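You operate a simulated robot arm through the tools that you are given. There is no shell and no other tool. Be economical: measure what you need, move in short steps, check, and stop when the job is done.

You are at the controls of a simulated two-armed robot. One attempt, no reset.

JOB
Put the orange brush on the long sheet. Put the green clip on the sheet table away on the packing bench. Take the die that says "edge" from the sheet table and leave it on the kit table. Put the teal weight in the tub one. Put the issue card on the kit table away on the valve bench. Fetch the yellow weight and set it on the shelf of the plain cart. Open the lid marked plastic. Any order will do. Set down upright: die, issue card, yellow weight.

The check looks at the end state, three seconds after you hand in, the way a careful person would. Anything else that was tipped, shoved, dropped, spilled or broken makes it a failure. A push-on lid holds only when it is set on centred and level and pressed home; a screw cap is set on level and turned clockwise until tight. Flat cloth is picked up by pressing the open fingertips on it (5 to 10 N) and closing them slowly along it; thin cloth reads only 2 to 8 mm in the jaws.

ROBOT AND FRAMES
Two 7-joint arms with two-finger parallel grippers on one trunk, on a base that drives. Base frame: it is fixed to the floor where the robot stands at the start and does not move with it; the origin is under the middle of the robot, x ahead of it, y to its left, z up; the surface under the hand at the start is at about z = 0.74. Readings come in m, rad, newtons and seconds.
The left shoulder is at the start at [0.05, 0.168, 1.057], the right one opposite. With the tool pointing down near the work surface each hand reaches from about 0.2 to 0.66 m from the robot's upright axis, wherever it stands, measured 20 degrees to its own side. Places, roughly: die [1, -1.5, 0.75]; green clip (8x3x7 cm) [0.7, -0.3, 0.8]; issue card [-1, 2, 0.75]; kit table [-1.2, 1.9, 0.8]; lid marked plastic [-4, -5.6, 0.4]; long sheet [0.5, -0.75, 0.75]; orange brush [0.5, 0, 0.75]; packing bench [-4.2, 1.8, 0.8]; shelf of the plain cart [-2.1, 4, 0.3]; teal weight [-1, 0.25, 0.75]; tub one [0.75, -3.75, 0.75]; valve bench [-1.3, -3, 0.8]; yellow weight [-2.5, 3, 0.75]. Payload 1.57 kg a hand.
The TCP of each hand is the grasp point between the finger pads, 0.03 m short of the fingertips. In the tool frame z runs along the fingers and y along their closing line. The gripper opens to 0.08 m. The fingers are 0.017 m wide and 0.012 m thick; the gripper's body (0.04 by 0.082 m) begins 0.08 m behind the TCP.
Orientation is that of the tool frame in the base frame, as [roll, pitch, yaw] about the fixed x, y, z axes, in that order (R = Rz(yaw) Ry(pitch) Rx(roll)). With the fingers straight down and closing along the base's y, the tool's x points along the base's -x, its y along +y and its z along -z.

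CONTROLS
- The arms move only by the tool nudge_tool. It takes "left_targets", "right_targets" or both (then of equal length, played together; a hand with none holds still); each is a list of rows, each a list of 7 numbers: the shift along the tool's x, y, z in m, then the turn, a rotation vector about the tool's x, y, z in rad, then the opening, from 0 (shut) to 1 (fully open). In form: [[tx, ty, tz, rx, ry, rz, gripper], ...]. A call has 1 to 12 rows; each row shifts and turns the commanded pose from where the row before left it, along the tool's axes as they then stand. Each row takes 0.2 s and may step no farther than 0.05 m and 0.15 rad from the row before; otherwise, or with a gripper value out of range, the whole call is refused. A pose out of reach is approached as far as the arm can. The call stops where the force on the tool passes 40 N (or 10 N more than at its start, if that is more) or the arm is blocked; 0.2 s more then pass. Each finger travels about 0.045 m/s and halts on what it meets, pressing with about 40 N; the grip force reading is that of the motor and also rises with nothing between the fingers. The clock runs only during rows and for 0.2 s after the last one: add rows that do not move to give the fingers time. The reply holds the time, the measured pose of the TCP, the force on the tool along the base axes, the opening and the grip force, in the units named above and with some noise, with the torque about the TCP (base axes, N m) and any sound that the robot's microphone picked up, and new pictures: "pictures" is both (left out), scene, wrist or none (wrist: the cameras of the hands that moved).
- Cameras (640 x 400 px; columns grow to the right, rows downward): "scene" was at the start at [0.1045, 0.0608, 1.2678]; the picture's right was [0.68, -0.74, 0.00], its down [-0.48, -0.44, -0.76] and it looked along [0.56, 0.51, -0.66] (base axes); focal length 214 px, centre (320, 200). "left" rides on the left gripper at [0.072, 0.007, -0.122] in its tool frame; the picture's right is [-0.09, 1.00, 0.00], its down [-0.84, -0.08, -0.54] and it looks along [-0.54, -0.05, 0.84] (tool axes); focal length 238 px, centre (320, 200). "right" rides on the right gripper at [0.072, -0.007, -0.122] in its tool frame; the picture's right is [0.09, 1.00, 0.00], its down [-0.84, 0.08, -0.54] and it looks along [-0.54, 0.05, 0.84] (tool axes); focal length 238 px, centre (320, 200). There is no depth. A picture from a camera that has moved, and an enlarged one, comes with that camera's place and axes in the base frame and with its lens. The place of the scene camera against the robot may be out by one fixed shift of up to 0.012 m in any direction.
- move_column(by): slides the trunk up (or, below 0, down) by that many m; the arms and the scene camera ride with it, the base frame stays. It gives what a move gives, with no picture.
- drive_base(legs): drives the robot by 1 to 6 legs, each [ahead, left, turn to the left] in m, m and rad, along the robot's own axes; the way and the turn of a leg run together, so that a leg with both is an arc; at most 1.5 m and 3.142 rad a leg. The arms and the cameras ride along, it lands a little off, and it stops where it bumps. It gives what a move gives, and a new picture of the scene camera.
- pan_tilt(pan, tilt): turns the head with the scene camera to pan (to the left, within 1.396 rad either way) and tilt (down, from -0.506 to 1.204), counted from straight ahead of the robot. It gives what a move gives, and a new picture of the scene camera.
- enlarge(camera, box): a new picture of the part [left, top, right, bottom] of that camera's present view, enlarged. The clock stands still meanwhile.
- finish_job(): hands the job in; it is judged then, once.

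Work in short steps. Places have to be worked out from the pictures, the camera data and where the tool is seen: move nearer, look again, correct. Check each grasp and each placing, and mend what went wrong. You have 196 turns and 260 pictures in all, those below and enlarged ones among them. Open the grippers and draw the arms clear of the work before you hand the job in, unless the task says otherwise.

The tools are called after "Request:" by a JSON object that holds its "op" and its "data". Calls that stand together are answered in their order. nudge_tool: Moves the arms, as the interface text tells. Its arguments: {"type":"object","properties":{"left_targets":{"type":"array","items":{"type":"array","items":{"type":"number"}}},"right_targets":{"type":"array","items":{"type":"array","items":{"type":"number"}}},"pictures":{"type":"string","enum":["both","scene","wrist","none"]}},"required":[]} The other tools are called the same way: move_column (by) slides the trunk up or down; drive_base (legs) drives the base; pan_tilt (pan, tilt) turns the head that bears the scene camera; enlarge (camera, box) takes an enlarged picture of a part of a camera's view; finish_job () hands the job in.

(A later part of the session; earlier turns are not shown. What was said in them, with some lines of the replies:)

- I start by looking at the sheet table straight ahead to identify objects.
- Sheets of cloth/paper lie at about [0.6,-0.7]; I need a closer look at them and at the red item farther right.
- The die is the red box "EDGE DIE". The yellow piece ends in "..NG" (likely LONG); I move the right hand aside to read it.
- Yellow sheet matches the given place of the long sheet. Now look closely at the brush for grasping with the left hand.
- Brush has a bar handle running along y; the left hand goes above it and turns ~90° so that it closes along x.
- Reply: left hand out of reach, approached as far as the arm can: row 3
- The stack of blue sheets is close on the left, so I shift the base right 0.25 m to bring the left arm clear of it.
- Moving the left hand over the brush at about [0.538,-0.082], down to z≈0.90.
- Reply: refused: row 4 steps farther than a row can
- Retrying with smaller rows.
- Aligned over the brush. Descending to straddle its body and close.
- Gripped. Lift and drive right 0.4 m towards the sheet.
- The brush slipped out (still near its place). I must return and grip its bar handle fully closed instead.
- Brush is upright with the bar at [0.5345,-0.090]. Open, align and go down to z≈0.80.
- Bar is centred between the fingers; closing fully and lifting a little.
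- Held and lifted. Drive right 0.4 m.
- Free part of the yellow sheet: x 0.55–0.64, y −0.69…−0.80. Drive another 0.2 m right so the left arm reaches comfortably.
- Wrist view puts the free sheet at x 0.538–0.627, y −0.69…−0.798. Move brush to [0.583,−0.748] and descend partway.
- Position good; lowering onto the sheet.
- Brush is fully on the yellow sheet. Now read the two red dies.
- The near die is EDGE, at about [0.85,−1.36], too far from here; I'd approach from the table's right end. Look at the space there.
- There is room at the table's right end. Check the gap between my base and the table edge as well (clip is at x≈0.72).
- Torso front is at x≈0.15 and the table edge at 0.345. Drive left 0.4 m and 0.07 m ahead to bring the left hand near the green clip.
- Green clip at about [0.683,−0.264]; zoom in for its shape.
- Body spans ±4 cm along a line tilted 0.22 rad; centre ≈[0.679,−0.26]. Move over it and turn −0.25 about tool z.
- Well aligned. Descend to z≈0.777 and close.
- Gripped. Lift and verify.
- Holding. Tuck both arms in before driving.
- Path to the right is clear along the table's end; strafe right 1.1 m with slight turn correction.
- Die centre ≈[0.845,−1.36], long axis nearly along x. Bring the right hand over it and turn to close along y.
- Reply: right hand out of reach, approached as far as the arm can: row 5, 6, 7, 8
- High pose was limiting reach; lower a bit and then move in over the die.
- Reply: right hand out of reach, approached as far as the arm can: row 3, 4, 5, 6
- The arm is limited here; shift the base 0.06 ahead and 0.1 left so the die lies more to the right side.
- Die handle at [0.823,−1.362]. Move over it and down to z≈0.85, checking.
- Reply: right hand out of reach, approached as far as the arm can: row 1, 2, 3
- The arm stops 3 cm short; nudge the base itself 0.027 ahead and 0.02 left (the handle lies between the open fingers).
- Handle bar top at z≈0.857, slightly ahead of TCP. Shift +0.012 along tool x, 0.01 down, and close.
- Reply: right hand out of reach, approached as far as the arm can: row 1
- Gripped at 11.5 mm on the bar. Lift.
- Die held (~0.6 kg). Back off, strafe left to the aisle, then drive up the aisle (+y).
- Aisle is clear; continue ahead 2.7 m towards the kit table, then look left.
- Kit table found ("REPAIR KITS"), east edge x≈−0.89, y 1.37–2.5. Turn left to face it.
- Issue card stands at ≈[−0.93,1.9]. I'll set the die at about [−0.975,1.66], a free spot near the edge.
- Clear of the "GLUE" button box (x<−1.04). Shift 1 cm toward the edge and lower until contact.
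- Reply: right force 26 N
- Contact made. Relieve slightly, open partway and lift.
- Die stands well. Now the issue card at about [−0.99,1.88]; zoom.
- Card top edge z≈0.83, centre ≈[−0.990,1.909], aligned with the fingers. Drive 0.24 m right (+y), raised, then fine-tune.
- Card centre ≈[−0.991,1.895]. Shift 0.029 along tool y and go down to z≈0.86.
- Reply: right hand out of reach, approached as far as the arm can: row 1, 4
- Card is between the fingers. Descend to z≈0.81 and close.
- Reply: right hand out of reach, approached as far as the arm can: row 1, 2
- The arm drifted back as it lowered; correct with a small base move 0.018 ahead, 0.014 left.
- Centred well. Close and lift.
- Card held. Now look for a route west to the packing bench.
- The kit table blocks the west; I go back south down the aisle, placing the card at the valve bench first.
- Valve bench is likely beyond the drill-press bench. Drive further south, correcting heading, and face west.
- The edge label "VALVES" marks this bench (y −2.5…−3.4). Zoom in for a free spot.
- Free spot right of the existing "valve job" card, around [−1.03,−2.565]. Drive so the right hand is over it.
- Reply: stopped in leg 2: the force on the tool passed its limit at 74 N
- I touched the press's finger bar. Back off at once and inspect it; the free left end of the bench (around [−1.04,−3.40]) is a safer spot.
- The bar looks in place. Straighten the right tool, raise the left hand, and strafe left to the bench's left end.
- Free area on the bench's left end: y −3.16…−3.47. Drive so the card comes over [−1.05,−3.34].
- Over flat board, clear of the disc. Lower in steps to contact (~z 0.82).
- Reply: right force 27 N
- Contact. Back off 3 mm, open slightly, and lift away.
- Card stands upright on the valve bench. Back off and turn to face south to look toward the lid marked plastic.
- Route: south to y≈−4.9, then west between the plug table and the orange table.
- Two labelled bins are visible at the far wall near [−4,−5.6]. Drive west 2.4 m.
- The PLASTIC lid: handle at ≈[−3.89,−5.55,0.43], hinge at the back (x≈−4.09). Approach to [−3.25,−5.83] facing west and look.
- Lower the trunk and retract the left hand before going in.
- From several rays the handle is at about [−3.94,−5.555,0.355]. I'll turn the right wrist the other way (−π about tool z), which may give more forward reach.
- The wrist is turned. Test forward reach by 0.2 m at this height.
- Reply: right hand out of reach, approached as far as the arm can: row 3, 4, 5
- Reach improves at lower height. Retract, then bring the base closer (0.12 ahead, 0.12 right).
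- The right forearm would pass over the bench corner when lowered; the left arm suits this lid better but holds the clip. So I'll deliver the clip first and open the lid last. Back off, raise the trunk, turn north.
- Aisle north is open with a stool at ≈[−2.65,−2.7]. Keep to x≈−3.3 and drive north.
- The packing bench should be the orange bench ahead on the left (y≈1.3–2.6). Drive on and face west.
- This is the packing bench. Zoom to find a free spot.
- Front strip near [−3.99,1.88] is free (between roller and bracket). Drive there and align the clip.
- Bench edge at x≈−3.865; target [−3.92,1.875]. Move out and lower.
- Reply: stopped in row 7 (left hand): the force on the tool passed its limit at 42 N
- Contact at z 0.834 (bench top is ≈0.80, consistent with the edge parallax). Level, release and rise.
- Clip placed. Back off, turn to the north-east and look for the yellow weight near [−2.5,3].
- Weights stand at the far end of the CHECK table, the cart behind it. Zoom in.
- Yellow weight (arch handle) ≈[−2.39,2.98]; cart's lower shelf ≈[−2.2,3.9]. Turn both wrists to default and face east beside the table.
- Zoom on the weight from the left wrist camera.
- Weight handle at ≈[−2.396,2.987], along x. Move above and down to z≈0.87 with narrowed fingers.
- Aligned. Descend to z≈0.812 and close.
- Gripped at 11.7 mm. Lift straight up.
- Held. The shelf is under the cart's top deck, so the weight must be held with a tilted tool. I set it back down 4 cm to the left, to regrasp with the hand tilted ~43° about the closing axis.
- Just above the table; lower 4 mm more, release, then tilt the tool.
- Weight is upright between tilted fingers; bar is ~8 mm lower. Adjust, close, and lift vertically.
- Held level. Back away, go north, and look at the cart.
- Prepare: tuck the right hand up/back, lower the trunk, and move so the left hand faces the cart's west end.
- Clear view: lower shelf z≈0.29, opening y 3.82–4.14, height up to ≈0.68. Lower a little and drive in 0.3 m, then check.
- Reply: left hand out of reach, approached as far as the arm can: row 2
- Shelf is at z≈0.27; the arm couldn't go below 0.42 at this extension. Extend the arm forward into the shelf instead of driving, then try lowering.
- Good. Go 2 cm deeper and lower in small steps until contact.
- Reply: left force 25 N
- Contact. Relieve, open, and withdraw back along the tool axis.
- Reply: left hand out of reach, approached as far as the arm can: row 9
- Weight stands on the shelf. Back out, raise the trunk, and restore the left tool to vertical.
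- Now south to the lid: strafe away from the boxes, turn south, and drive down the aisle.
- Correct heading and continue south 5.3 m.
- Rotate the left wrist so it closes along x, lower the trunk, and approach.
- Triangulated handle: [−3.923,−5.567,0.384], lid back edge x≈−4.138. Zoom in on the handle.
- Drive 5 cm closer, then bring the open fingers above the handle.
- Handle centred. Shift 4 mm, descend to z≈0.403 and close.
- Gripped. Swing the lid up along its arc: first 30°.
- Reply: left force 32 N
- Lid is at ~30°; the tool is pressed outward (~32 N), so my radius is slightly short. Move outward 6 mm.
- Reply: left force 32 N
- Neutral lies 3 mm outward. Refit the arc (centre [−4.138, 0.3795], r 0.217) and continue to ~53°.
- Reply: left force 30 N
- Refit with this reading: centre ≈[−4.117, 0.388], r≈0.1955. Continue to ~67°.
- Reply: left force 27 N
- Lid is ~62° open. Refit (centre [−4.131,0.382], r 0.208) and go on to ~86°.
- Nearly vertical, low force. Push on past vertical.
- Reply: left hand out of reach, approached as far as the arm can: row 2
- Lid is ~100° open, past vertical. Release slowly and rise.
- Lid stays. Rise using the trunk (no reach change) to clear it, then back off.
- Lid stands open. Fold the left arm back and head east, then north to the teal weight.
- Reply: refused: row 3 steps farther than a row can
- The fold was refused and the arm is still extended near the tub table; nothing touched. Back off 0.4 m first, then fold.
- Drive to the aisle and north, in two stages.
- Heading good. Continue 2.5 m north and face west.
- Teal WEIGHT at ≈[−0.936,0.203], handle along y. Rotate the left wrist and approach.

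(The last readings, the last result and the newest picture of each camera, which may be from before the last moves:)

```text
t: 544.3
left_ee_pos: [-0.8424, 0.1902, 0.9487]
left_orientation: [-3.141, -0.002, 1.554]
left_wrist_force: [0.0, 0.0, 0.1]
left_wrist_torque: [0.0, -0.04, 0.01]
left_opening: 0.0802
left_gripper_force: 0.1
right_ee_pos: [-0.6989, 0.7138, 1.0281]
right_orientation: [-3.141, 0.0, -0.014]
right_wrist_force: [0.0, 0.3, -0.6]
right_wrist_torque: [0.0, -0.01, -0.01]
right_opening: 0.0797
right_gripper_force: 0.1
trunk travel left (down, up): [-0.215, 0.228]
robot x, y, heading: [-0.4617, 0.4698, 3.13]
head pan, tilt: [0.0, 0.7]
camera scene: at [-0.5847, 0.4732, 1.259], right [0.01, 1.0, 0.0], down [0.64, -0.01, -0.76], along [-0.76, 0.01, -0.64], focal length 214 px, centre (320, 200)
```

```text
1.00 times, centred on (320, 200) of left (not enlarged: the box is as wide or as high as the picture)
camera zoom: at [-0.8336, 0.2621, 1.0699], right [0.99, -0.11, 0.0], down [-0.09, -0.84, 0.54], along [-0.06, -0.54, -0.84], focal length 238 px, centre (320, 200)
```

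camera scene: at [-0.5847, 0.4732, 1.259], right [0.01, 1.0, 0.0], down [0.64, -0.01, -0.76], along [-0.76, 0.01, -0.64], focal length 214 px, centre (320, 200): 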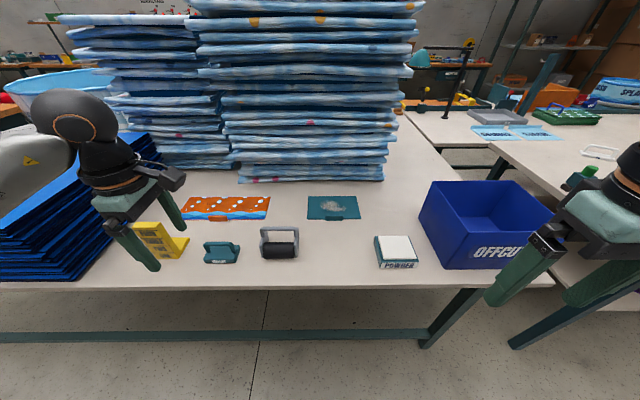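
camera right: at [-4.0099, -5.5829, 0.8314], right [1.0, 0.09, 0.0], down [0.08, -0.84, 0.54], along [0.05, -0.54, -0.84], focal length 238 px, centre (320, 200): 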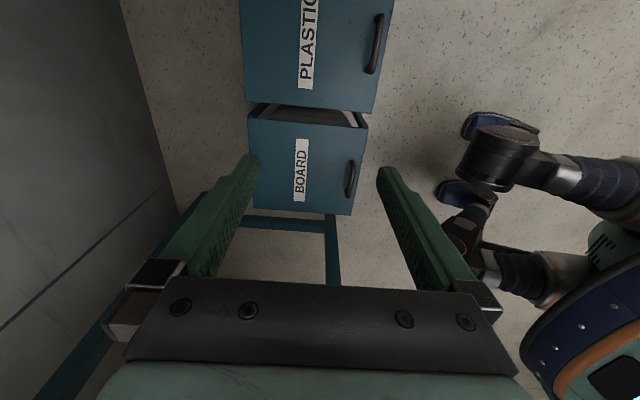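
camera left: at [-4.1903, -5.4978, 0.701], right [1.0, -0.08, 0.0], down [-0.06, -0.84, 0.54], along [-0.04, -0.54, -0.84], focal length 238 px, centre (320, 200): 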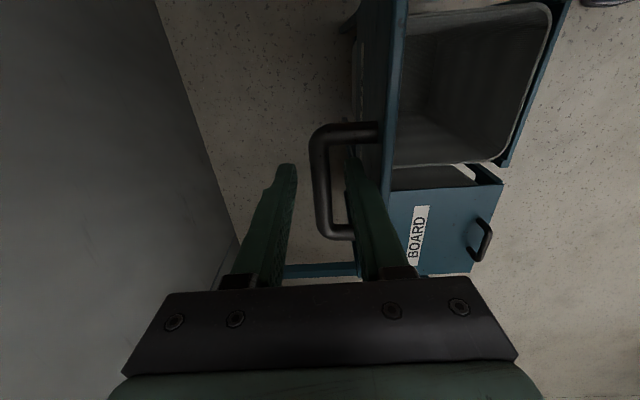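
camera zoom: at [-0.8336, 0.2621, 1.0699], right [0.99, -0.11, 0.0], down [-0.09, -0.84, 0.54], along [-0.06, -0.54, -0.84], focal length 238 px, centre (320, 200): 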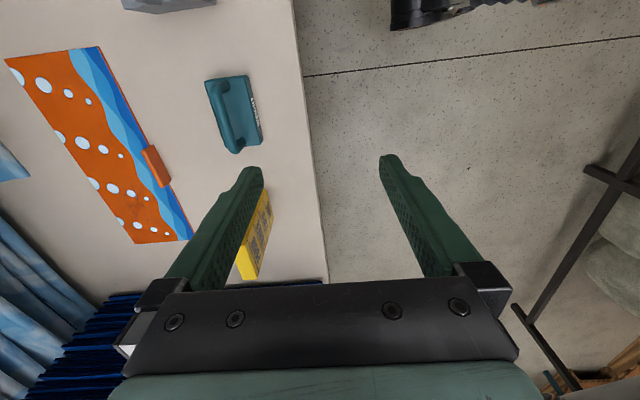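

Weight centre ≈[−0.942,0.207]. Move over it and down to 0.87.

Request:
{"op": "nudge_tool", "data": {"left_targets": [[0.005, -0.033, 0, 0, 0, 0, 0.6], [0.005, -0.033, 0, 0, 0, 0, 0.6], [0.005, -0.033, 0, 0, 0, 0, 0.6], [0, 0, 0.04, 0, 0, 0, 0.6], [0, 0, 0.038, 0, 0, 0, 0.6], [0, 0, 0, 0, 0, 0, 0.6]], "pictures": "wrist"}}

```text
t: 545.7
left_ee_pos: [-0.9414, 0.2064, 0.87]
left_orientation: [-3.138, 0.0, 1.555]
left_wrist_force: [-0.5, -0.3, 0.6]
left_wrist_torque: [0.02, -0.01, 0.03]
left_opening: 0.0482
left_gripper_force: 0.0
right_ee_pos: [-0.6995, 0.7143, 1.0291]
right_orientation: [-3.141, 0.0, -0.015]
right_wrist_force: [0.0, -1.0, -0.8]
right_wrist_torque: [-0.02, 0.01, 0.03]
right_opening: 0.0801
right_gripper_force: 0.1
trunk travel left (down, up): [-0.215, 0.228]
robot x, y, heading: [-0.4601, 0.4682, 3.133]
head pan, tilt: [0.0, 0.7]
camera left: at [-0.9337, 0.2785, 0.99], right [0.99, -0.11, 0.0], down [-0.09, -0.84, 0.54], along [-0.06, -0.54, -0.84], focal length 238 px, centre (320, 200)
```

left: 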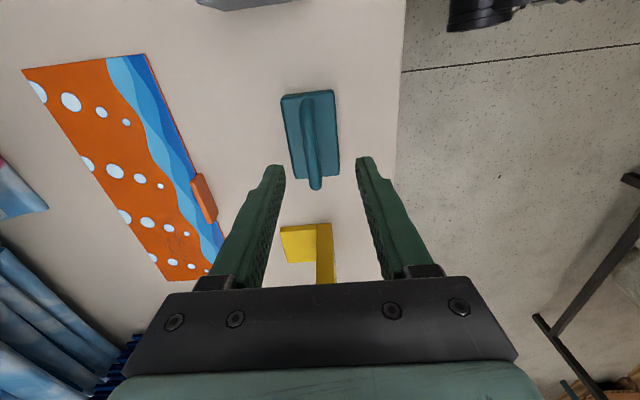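

Fine-tune (7 mm, slight turn), descend to z≈0.812 and close.

Request:
{"op": "nudge_tool", "data": {"left_targets": [[0.003, -0.006, 0.02, 0, 0, -0.08, 0.6], [0, 0, 0.025, 0, 0, 0, 0.6], [0, 0, 0.013, 0, 0, 0, 0.6], [0, 0, 0, 0, 0, 0, 0.6]], "pictures": "wrist"}}

Request:
{"op": "nudge_tool", "data": {"left_targets": [[0, 0, 0, 0, 0, 0, 0], [0, 0, 0, 0, 0, 0, 0], [0, 0, 0, 0, 0, 0, 0], [0, 0, 0, 0, 0, 0, 0], [0, 0, 0, 0, 0, 0, 0], [0, 0, -0.02, 0, 0, 0, 0], [0, 0, -0.05, 0, 0, 0, 0], [0, 0, -0.05, 0, 0, 0, 0], [0, 0, -0.05, 0, 0, 0, 0], [0, 0, 0, 0, 0, 0, 0]]}}

```text
t: 546.7
left_ee_pos: [-0.9466, 0.2107, 0.812]
left_orientation: [-3.141, -0.001, 1.633]
left_wrist_force: [0.0, -0.2, 0.1]
left_wrist_torque: [0.0, 0.02, -0.01]
left_opening: 0.0482
left_gripper_force: 0.2
right_ee_pos: [-0.6984, 0.714, 1.0296]
right_orientation: [3.141, 0.0, -0.014]
right_wrist_force: [-0.1, 0.3, 0.3]
right_wrist_torque: [0.01, 0.02, -0.01]
right_opening: 0.08
right_gripper_force: 0.0
trunk travel left (down, up): [-0.215, 0.228]
robot x, y, heading: [-0.464, 0.4664, 3.136]
head pan, tilt: [0.0, 0.7]
camera left: at [-0.9456, 0.2829, 0.933], right [1.0, -0.03, 0.0], down [-0.02, -0.84, 0.54], along [-0.02, -0.54, -0.84], focal length 238 px, centre (320, 200)
```

left: 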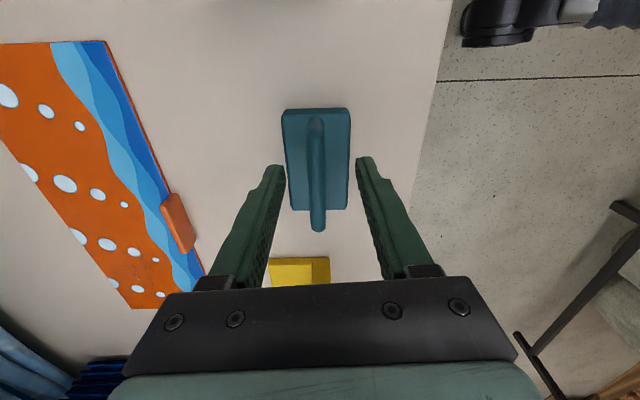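

```text
t: 548.9
left_ee_pos: [-0.9477, 0.2099, 0.9821]
left_orientation: [3.141, 0.0, 1.633]
left_wrist_force: [0.0, 0.0, -6.9]
left_wrist_torque: [0.05, 0.03, -0.03]
left_opening: 0.0115
left_gripper_force: 29.1
right_ee_pos: [-0.6997, 0.7121, 1.0285]
right_orientation: [3.14, -0.001, -0.013]
right_wrist_force: [-0.3, -0.1, 0.0]
right_wrist_torque: [0.03, 0.0, 0.0]
right_opening: 0.0797
right_gripper_force: 0.0
trunk travel left (down, up): [-0.215, 0.228]
robot x, y, heading: [-0.4613, 0.4678, 3.136]
head pan, tilt: [0.0, 0.7]
camera scene: at [-0.585, 0.4728, 1.2589], right [0.01, 1.0, 0.0], down [0.64, -0.01, -0.76], along [-0.76, 0.01, -0.64], focal length 214 px, centre (320, 200)
camera left: at [-0.9461, 0.2821, 1.1027], right [1.0, -0.03, 0.0], down [-0.02, -0.84, 0.54], along [-0.02, -0.54, -0.84], focal length 238 px, centre (320, 200)
```

scene: 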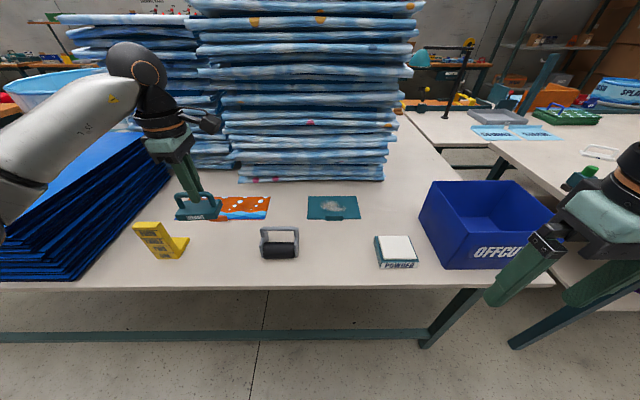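
left: 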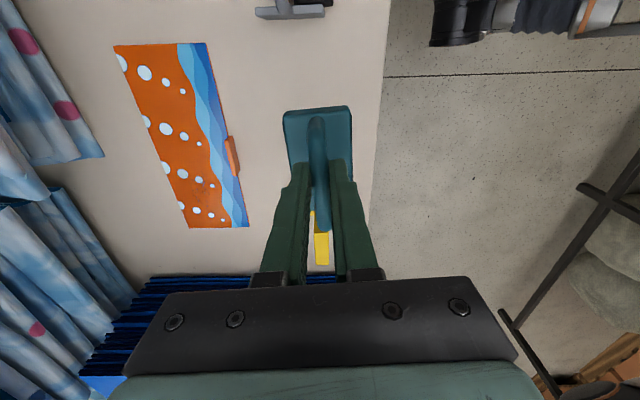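

Teal weight held. Back out, turn south, drive to the tub table.

Request:
{"op": "drive_base", "data": {"legs": [[-0.24, 0, 0], [0, 0, 1.571], [1.3, 0, 0], [1.2, 0, 0]]}}

```text
t: 566.2
left_ee_pos: [-0.0041, -2.5161, 0.9817]
left_orientation: [-3.14, -0.001, -3.084]
left_wrist_force: [0.0, -0.1, -7.0]
left_wrist_torque: [0.0, 0.07, 0.03]
left_opening: 0.0116
left_gripper_force: 29.5
right_ee_pos: [-0.5065, -2.2648, 1.0283]
right_orientation: [-3.141, 0.0, 1.553]
right_wrist_force: [0.2, 0.8, -0.7]
right_wrist_torque: [0.02, 0.01, 0.03]
right_opening: 0.0799
right_gripper_force: 0.1
trunk travel left (down, up): [-0.215, 0.228]
robot x, y, heading: [-0.2589, -2.0286, -1.587]
head pan, tilt: [0.0, 0.7]
camera scene: at [-0.2587, -2.15, 1.259], right [-1.0, 0.01, 0.0], down [0.01, 0.64, -0.76], along [-0.01, -0.76, -0.64], focal length 214 px, centre (320, 200)
```

scene: 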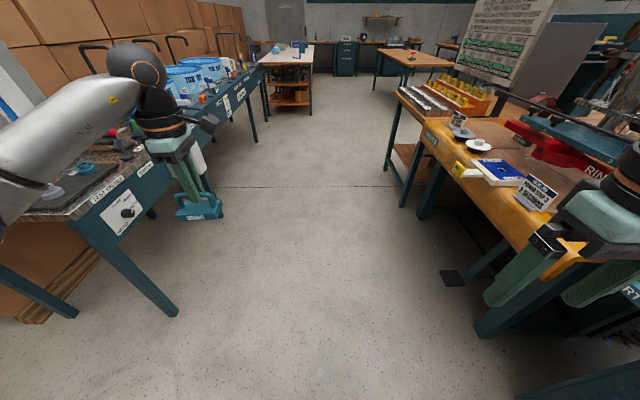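

Continue south 1.5 m and turn to face the tub table.

Request:
{"op": "drive_base", "data": {"legs": [[1.5, 0, 0.016], [0, 0, 1.571]]}}

Request:
{"op": "pan_tilt", "data": {"pan": 0.1, "tilt": 0.55}}

```text
t: 577.5
left_ee_pos: [0.1988, -3.2672, 0.9814]
left_orientation: [-3.14, -0.003, -1.518]
left_wrist_force: [0.7, -1.1, -6.5]
left_wrist_torque: [-0.11, 0.0, 0.0]
left_opening: 0.0114
left_gripper_force: 28.2
right_ee_pos: [-0.0554, -3.7681, 1.0274]
right_orientation: [3.141, 0.0, 3.116]
right_wrist_force: [0.1, 0.2, 0.6]
right_wrist_torque: [0.0, -0.01, -0.02]
right_opening: 0.0801
right_gripper_force: 0.0
trunk travel left (down, up): [-0.215, 0.228]
robot x, y, heading: [-0.291, -3.5208, -0.019]
head pan, tilt: [0.0, 0.7]
camera scene: at [-0.162, -3.5186, 1.259], right [-0.02, -1.0, 0.0], down [-0.64, 0.01, -0.76], along [0.76, -0.02, -0.64], focal length 214 px, centre (320, 200)
```

scene: 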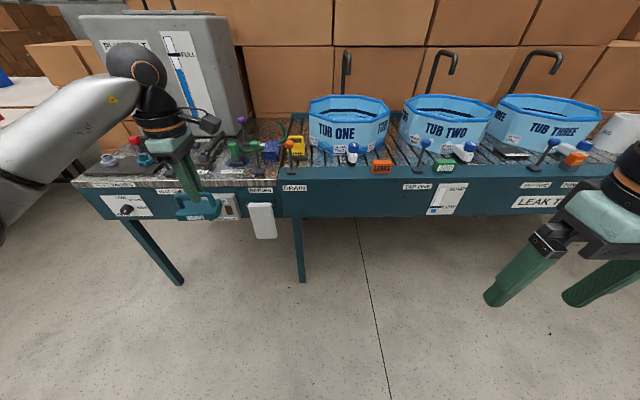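

```text
t: 578.2
left_ee_pos: [0.1984, -3.2673, 0.9814]
left_orientation: [-3.141, -0.002, -1.518]
left_wrist_force: [0.1, -0.1, -6.8]
left_wrist_torque: [-0.08, 0.0, 0.01]
left_opening: 0.0116
left_gripper_force: 28.2
right_ee_pos: [-0.0568, -3.7673, 1.0286]
right_orientation: [-3.142, 0.0, 3.114]
right_wrist_force: [0.2, 0.8, 0.4]
right_wrist_torque: [-0.03, 0.01, 0.02]
right_opening: 0.0799
right_gripper_force: 0.0
trunk travel left (down, up): [-0.215, 0.228]
robot x, y, heading: [-0.2878, -3.519, -0.018]
head pan, tilt: [0.099, 0.55]
camera scene: at [-0.1574, -3.5099, 1.2721], right [0.08, -1.0, 0.0], down [-0.52, -0.04, -0.85], along [0.85, 0.07, -0.52], focal length 214 px, centre (320, 200)
```

scene: 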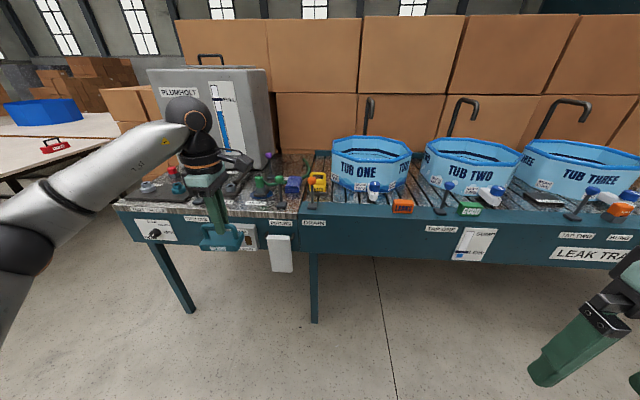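

TUB ONE: rim z≈0.93, around [0.93,−3.66]. Raise the trunk, then approach so that the left hand comes just before the tub.

Request:
{"op": "move_column", "data": {"by": 0.2}}

Request:
{"op": "drive_base", "data": {"legs": [[0, -0.4, 0.018], [0.45, 0, 0]]}}

Request:
{"op": "pan_tilt", "data": {"pan": 0.35, "tilt": 0.75}}

Request:
{"op": "enlarge", "data": {"camera": "left", "box": [0, 0, 640, 400]}}

```text
t: 580.3
left_ee_pos: [0.2, -3.2682, 1.1836]
left_orientation: [3.142, 0.0, -1.52]
left_wrist_force: [0.0, -0.2, -6.7]
left_wrist_torque: [-0.04, 0.01, 0.01]
left_opening: 0.0115
left_gripper_force: 29.4
right_ee_pos: [-0.0549, -3.7677, 1.2283]
right_orientation: [-3.141, 0.001, 3.115]
right_wrist_force: [-0.2, 0.1, -0.2]
right_wrist_torque: [-0.03, 0.0, 0.02]
right_opening: 0.0801
right_gripper_force: 0.0
trunk travel left (down, up): [-0.415, 0.028]
robot x, y, heading: [-0.2898, -3.516, -0.02]
head pan, tilt: [0.099, 0.55]
```

```text
t: 586.7
left_ee_pos: [0.6467, -3.6654, 1.1806]
left_orientation: [3.141, 0.0, -1.508]
left_wrist_force: [1.1, -0.2, -6.6]
left_wrist_torque: [-0.04, 0.0, 0.01]
left_opening: 0.0118
left_gripper_force: 29.0
right_ee_pos: [0.3984, -4.169, 1.2291]
right_orientation: [-3.14, -0.001, 3.126]
right_wrist_force: [0.0, -0.1, -0.6]
right_wrist_torque: [0.0, 0.03, 0.01]
right_opening: 0.0801
right_gripper_force: 0.1
trunk travel left (down, up): [-0.415, 0.028]
robot x, y, heading: [0.1633, -3.9217, -0.008]
head pan, tilt: [0.099, 0.55]
camera scene: at [0.2934, -3.9114, 1.4721], right [0.09, -1.0, 0.0], down [-0.52, -0.05, -0.85], along [0.85, 0.08, -0.52], focal length 214 px, centre (320, 200)
```

scene: 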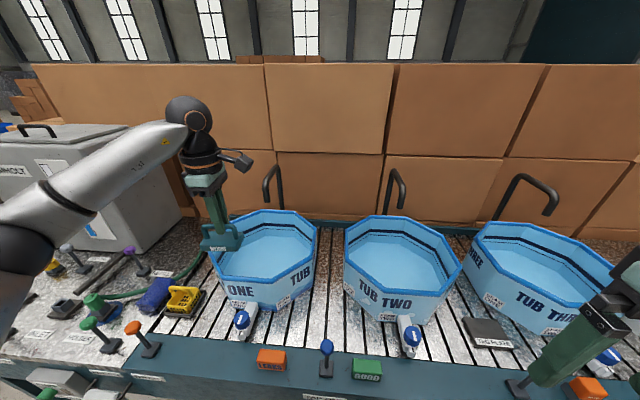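

```text
t: 587.5
left_ee_pos: [0.6461, -3.6648, 1.1822]
left_orientation: [-3.141, -0.003, -1.508]
left_wrist_force: [-0.1, -0.1, -6.6]
left_wrist_torque: [-0.09, 0.0, -0.01]
left_opening: 0.0116
left_gripper_force: 28.7
right_ee_pos: [0.3973, -4.1698, 1.229]
right_orientation: [-3.141, 0.0, 3.129]
right_wrist_force: [0.1, -0.4, -0.3]
right_wrist_torque: [-0.03, -0.05, 0.0]
right_opening: 0.0798
right_gripper_force: 0.1
trunk travel left (down, up): [-0.415, 0.028]
robot x, y, heading: [0.1608, -3.921, -0.005]
head pan, tilt: [0.351, 0.75]
camera scene: at [0.2815, -3.8918, 1.4548], right [0.33, -0.94, 0.0], down [-0.64, -0.23, -0.73], along [0.69, 0.24, -0.68], focal length 214 px, centre (320, 200)
```

scene: 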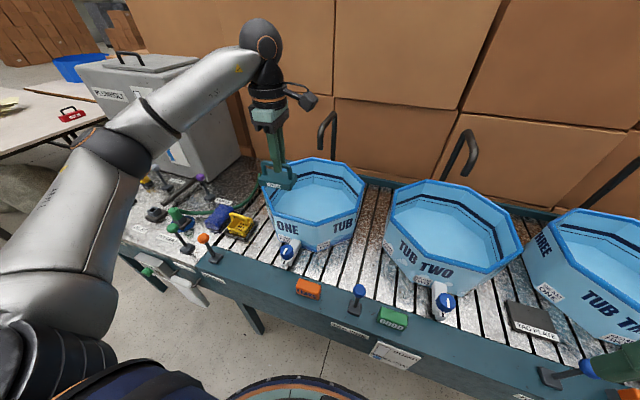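

```text
1.00 times, centred on (320, 200) of left (not enlarged: the box is as wide or as high as the picture)
camera zoom: at [0.6436, -3.7371, 1.3024], right [-1.0, 0.03, 0.0], down [0.02, 0.84, 0.54], along [0.02, 0.54, -0.84], focal length 238 px, centre (320, 200)
```

zoom: 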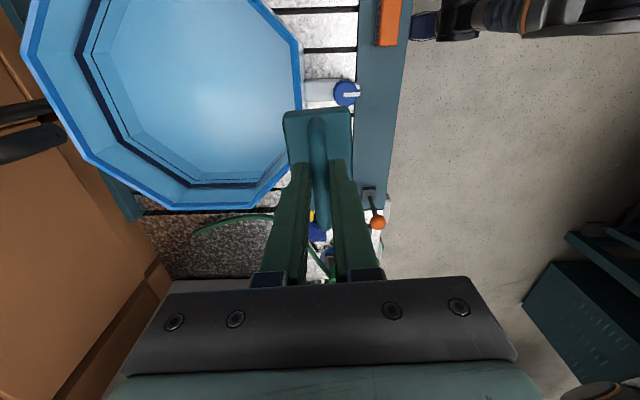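

Tub centre ≈[0.87,−3.675], near wall x≈0.70; spout tip near x≈0.91. I'll set the weight at [0.80,−3.68]. Drive 0.1 ahead, then extend.

Request:
{"op": "drive_base", "data": {"legs": [[0.1, -0.01, 0]]}}

Request:
{"op": "nudge_tool", "data": {"left_targets": [[0, -0.027, 0.02, 0, 0, 0, 0], [0, -0.027, 0.02, 0, 0, 0, 0], [0, 0, 0.04, 0, 0, 0, 0], [0, 0, 0.03, 0, 0, 0, 0], [0, 0, 0, 0, 0, 0, 0]]}}

```text
t: 588.6
left_ee_pos: [0.7479, -3.6764, 1.182]
left_orientation: [3.14, -0.001, -1.508]
left_wrist_force: [0.8, -0.2, -7.3]
left_wrist_torque: [-0.05, 0.02, -0.01]
left_opening: 0.0113
left_gripper_force: 28.8
right_ee_pos: [0.4984, -4.1775, 1.2284]
right_orientation: [3.141, -0.002, 3.128]
right_wrist_force: [0.0, 0.1, 0.1]
right_wrist_torque: [-0.01, 0.0, -0.02]
right_opening: 0.0804
right_gripper_force: 0.1
trunk travel left (down, up): [-0.415, 0.028]
robot x, y, heading: [0.2589, -3.9292, -0.008]
head pan, tilt: [0.351, 0.75]
camera scene: at [0.3825, -3.9025, 1.4547], right [0.34, -0.94, 0.0], down [-0.64, -0.23, -0.73], along [0.69, 0.25, -0.68], focal length 214 px, centre (320, 200)
```

scene: 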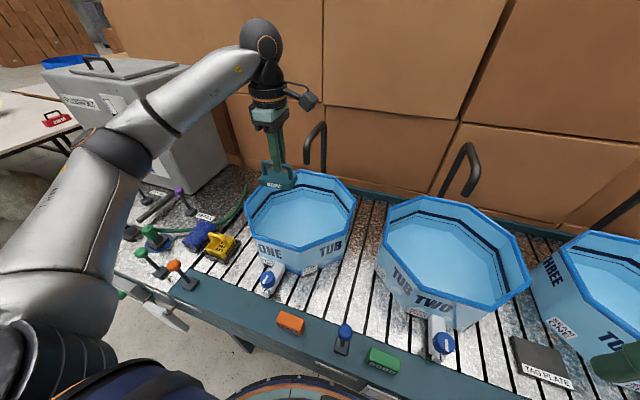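

```text
t: 589.9
left_ee_pos: [0.8009, -3.6697, 1.0712]
left_orientation: [-3.141, 0.0, -1.508]
left_wrist_force: [-0.9, 0.6, -6.5]
left_wrist_torque: [-0.11, 0.02, -0.03]
left_opening: 0.0117
left_gripper_force: 28.8
right_ee_pos: [0.4982, -4.1793, 1.2286]
right_orientation: [3.141, 0.0, 3.127]
right_wrist_force: [-0.6, -0.2, 0.2]
right_wrist_torque: [-0.01, 0.0, 0.04]
right_opening: 0.0802
right_gripper_force: 0.0
trunk travel left (down, up): [-0.415, 0.028]
robot x, y, heading: [0.2604, -3.9338, -0.01]
head pan, tilt: [0.351, 0.75]
camera scene: at [0.3815, -3.9024, 1.4548], right [0.34, -0.94, 0.0], down [-0.64, -0.23, -0.73], along [0.69, 0.24, -0.68], focal length 214 px, centre (320, 200)
camera left: at [0.7984, -3.7429, 1.1916], right [-1.0, 0.03, 0.0], down [0.02, 0.84, 0.54], along [0.02, 0.54, -0.84], focal length 238 px, centre (320, 200)
```

scene: 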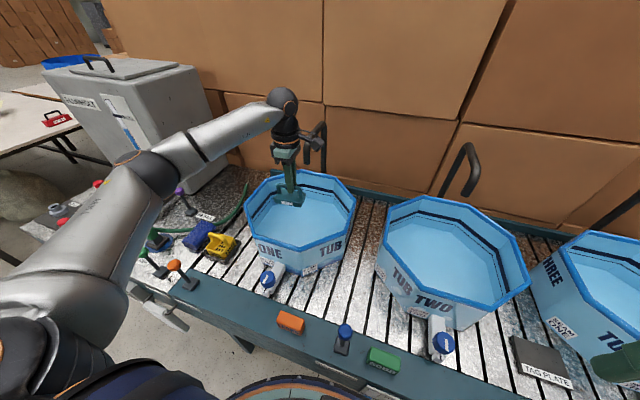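
left: 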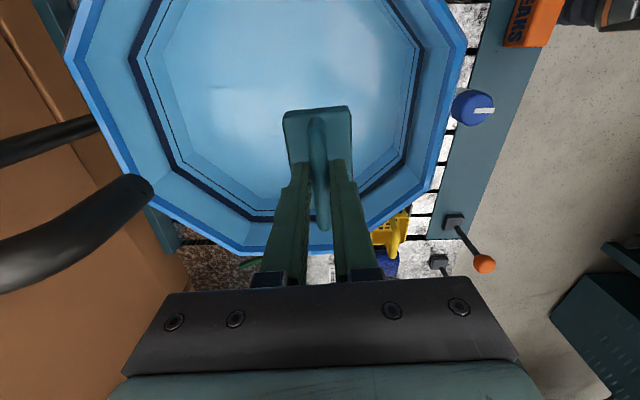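

Spout is ~0.1 m beyond the hand. Shift 1.5 cm toward me and lower into the tub.

Request:
{"op": "nudge_tool", "data": {"left_targets": [[0, 0.015, 0.03, 0, 0, 0, 0], [0, 0, 0.045, 0, 0, 0, 0], [0, 0, 0.045, 0, 0, 0, 0], [0, 0, 0.045, 0, 0, 0, 0], [0, 0, 0.02, 0, 0, 0, 0], [0, 0, 0, 0, 0, 0, 0]]}}

```text
t: 591.2
left_ee_pos: [0.785, -3.6716, 0.886]
left_orientation: [-3.139, -0.002, -1.507]
left_wrist_force: [0.5, 0.6, -6.0]
left_wrist_torque: [-0.06, 0.02, -0.01]
left_opening: 0.0116
left_gripper_force: 29.0
right_ee_pos: [0.4987, -4.1785, 1.2285]
right_orientation: [-3.141, 0.0, 3.127]
right_wrist_force: [-0.3, 0.9, 0.4]
right_wrist_torque: [-0.03, 0.03, 0.01]
right_opening: 0.0798
right_gripper_force: 0.1
trunk travel left (down, up): [-0.415, 0.028]
robot x, y, heading: [0.2609, -3.9338, -0.005]
head pan, tilt: [0.351, 0.75]
camera scene: at [0.3816, -3.9024, 1.4547], right [0.34, -0.94, 0.0], down [-0.64, -0.23, -0.73], along [0.69, 0.24, -0.68], focal length 214 px, centre (320, 200)
camera left: at [0.7832, -3.744, 1.0074], right [-1.0, 0.03, 0.0], down [0.02, 0.84, 0.54], along [0.02, 0.54, -0.84], focal length 238 px, centre (320, 200)
```

scene: 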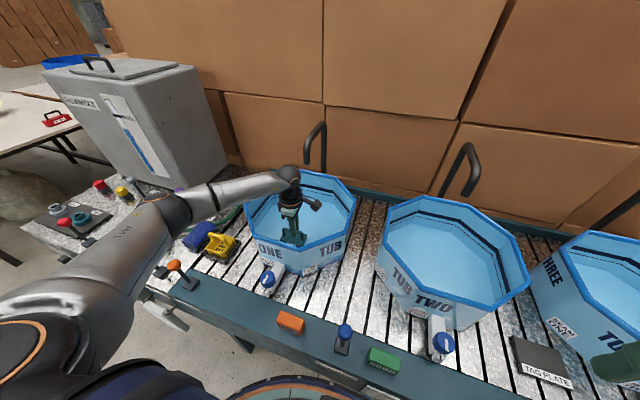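
left: 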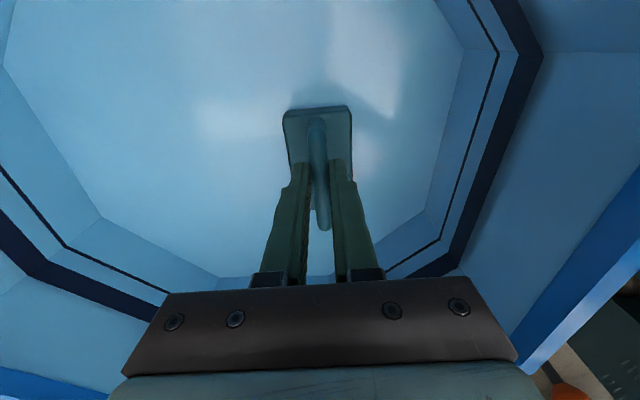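

Inside the tub over the flat bottom. Lower on in small steps to contact.

Request:
{"op": "nudge_tool", "data": {"left_targets": [[0, 0, 0.02, 0, 0, 0, 0], [0, 0, 0.01, 0, 0, 0, 0], [0, 0, 0.008, 0, 0, 0, 0], [0, 0, 0, 0, 0, 0, 0]], "pictures": "none"}}

```text
t: 592.1
left_ee_pos: [0.7897, -3.6756, 0.8585]
left_orientation: [-3.13, -0.006, -1.507]
left_wrist_force: [-7.3, -0.1, 16.6]
left_wrist_torque: [0.67, 0.58, 0.24]
left_opening: 0.012
left_gripper_force: 29.0
right_ee_pos: [0.4965, -4.1795, 1.229]
right_orientation: [3.141, 0.002, 3.128]
right_wrist_force: [0.6, 0.1, -1.1]
right_wrist_torque: [0.01, 0.0, -0.02]
right_opening: 0.0798
right_gripper_force: 0.0
trunk travel left (down, up): [-0.415, 0.028]
robot x, y, heading: [0.2604, -3.9373, -0.01]
head pan, tilt: [0.351, 0.75]
stopped in row 4 (left hand): the force on the tool passed its limit at 43 N (the readings are from after the stop); the commanded pose is now the measured one
```

Contact with the tub bottom. Relieve, release and lift out.

Request:
{"op": "nudge_tool", "data": {"left_targets": [[0, 0, -0.003, 0, 0, 0, 0], [0, 0, 0, 0, 0, 0, 0.5], [0, 0, 0, 0, 0, 0, 0.5], [0, 0, 0, 0, 0, 0, 0.5], [0, 0, -0.02, 0, 0, 0, 0.5], [0, 0, -0.05, 0, 0, 0, 0.5], [0, 0, -0.05, 0, 0, 0, 0.5], [0, 0, -0.05, 0, 0, 0, 0.5], [0, 0, -0.05, 0, 0, 0, 0.5], [0, 0, -0.05, 0, 0, 0, 0.5], [0, 0, 0, 0, 0, 0, 0.5]]}}

```text
t: 594.5
left_ee_pos: [0.7911, -3.672, 1.1305]
left_orientation: [-3.133, -0.004, -1.507]
left_wrist_force: [0.3, 0.1, -0.4]
left_wrist_torque: [0.0, -0.04, -0.01]
left_opening: 0.0399
left_gripper_force: 0.0
right_ee_pos: [0.4988, -4.1802, 1.2285]
right_orientation: [-3.14, 0.0, 3.127]
right_wrist_force: [0.5, 0.4, -0.1]
right_wrist_torque: [-0.02, -0.01, -0.01]
right_opening: 0.08
right_gripper_force: 0.1
trunk travel left (down, up): [-0.415, 0.028]
robot x, y, heading: [0.2636, -3.9335, -0.007]
head pan, tilt: [0.351, 0.75]
camera scene: at [0.3812, -3.9025, 1.4548], right [0.34, -0.94, 0.0], down [-0.64, -0.23, -0.73], along [0.69, 0.24, -0.68], focal length 214 px, centre (320, 200)
camera left: at [0.7877, -3.7439, 1.2509], right [-1.0, 0.03, -0.01], down [0.02, 0.84, 0.54], along [0.02, 0.54, -0.84], focal length 238 px, centre (320, 200)
```

scene: 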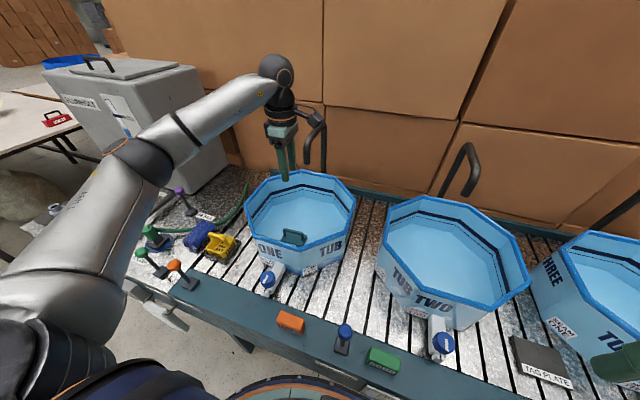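
left: 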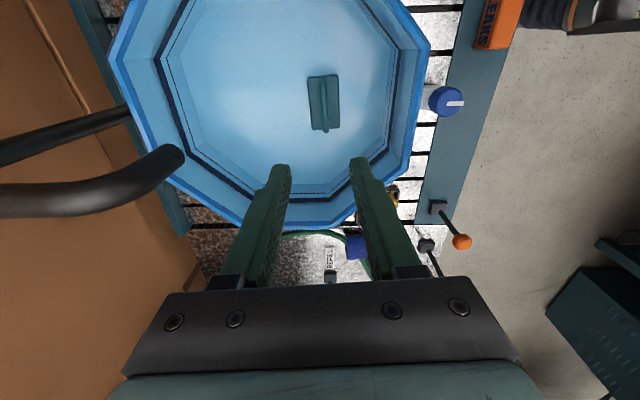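

Teal weight stands in tub one. Back away from the table before handing in.

Request:
{"op": "drive_base", "data": {"legs": [[-0.45, 0, 0]]}}

Request:
{"op": "pan_tilt", "data": {"pan": 1.3, "tilt": 0.3}}

```text
t: 597.2
left_ee_pos: [0.3476, -3.6723, 1.13]
left_orientation: [-3.133, -0.004, -1.521]
left_wrist_force: [0.0, 0.5, 0.0]
left_wrist_torque: [-0.02, 0.01, 0.02]
left_opening: 0.0397
left_gripper_force: 0.0
right_ee_pos: [0.0462, -4.1754, 1.2287]
right_orientation: [-3.14, 0.0, 3.114]
right_wrist_force: [0.5, -0.3, 0.1]
right_wrist_torque: [0.03, 0.02, 0.02]
right_opening: 0.0801
right_gripper_force: 0.1
trunk travel left (down, up): [-0.415, 0.028]
robot x, y, heading: [-0.1845, -3.9254, -0.015]
head pan, tilt: [0.351, 0.75]
camera scene: at [-0.0661, -3.8974, 1.4549], right [0.32, -0.95, 0.0], down [-0.65, -0.22, -0.73], along [0.69, 0.24, -0.68], focal length 214 px, centre (320, 200)
```

scene: 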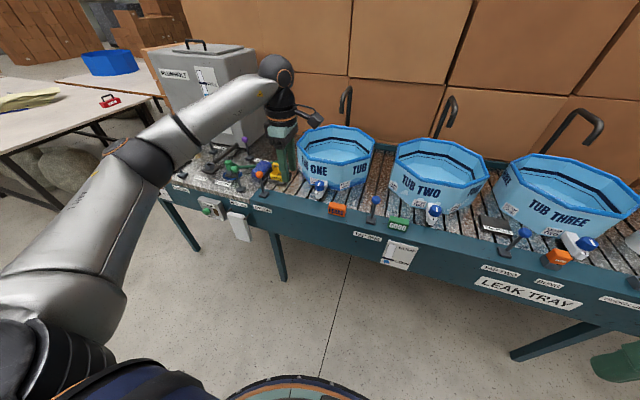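

```text
t: 598.4
left_ee_pos: [0.3474, -3.6722, 1.129]
left_orientation: [-3.134, -0.005, -1.52]
left_wrist_force: [-0.3, 0.9, -0.6]
left_wrist_torque: [-0.02, -0.05, -0.02]
left_opening: 0.0399
left_gripper_force: 0.1
right_ee_pos: [0.0479, -4.176, 1.2288]
right_orientation: [-3.141, -0.001, 3.117]
right_wrist_force: [0.2, 0.2, 0.0]
right_wrist_torque: [0.0, 0.04, 0.0]
right_opening: 0.0801
right_gripper_force: 0.1
trunk travel left (down, up): [-0.415, 0.028]
robot x, y, heading: [-0.1872, -3.9211, -0.024]
head pan, tilt: [1.3, 0.3]
camera scene: at [-0.1171, -3.8348, 1.4952], right [0.96, -0.29, 0.0], down [-0.09, -0.28, -0.96], along [0.28, 0.91, -0.3], focal length 214 px, centre (320, 200)
```

scene: 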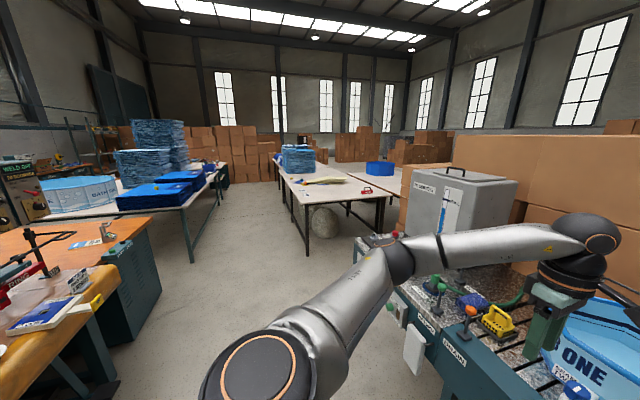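

All seven jobs are done and both hands are open and clear of the work, so I hand it in.

Request:
{"op": "finish_job", "data": {}}

```text
The job is handed in.
```

I finished all seven items and handed the job in. The result is not back yet, and two things could count against it:

- **Finger bar:** while approaching the valve bench, my right hand hit the press's finger bar with about 74 N. I backed off, and the bar looked unmoved.
- **Long sheet:** I took this to be the yellow sheet. Part of its writing is covered and I could only read "NG", but its place matches the one you gave.
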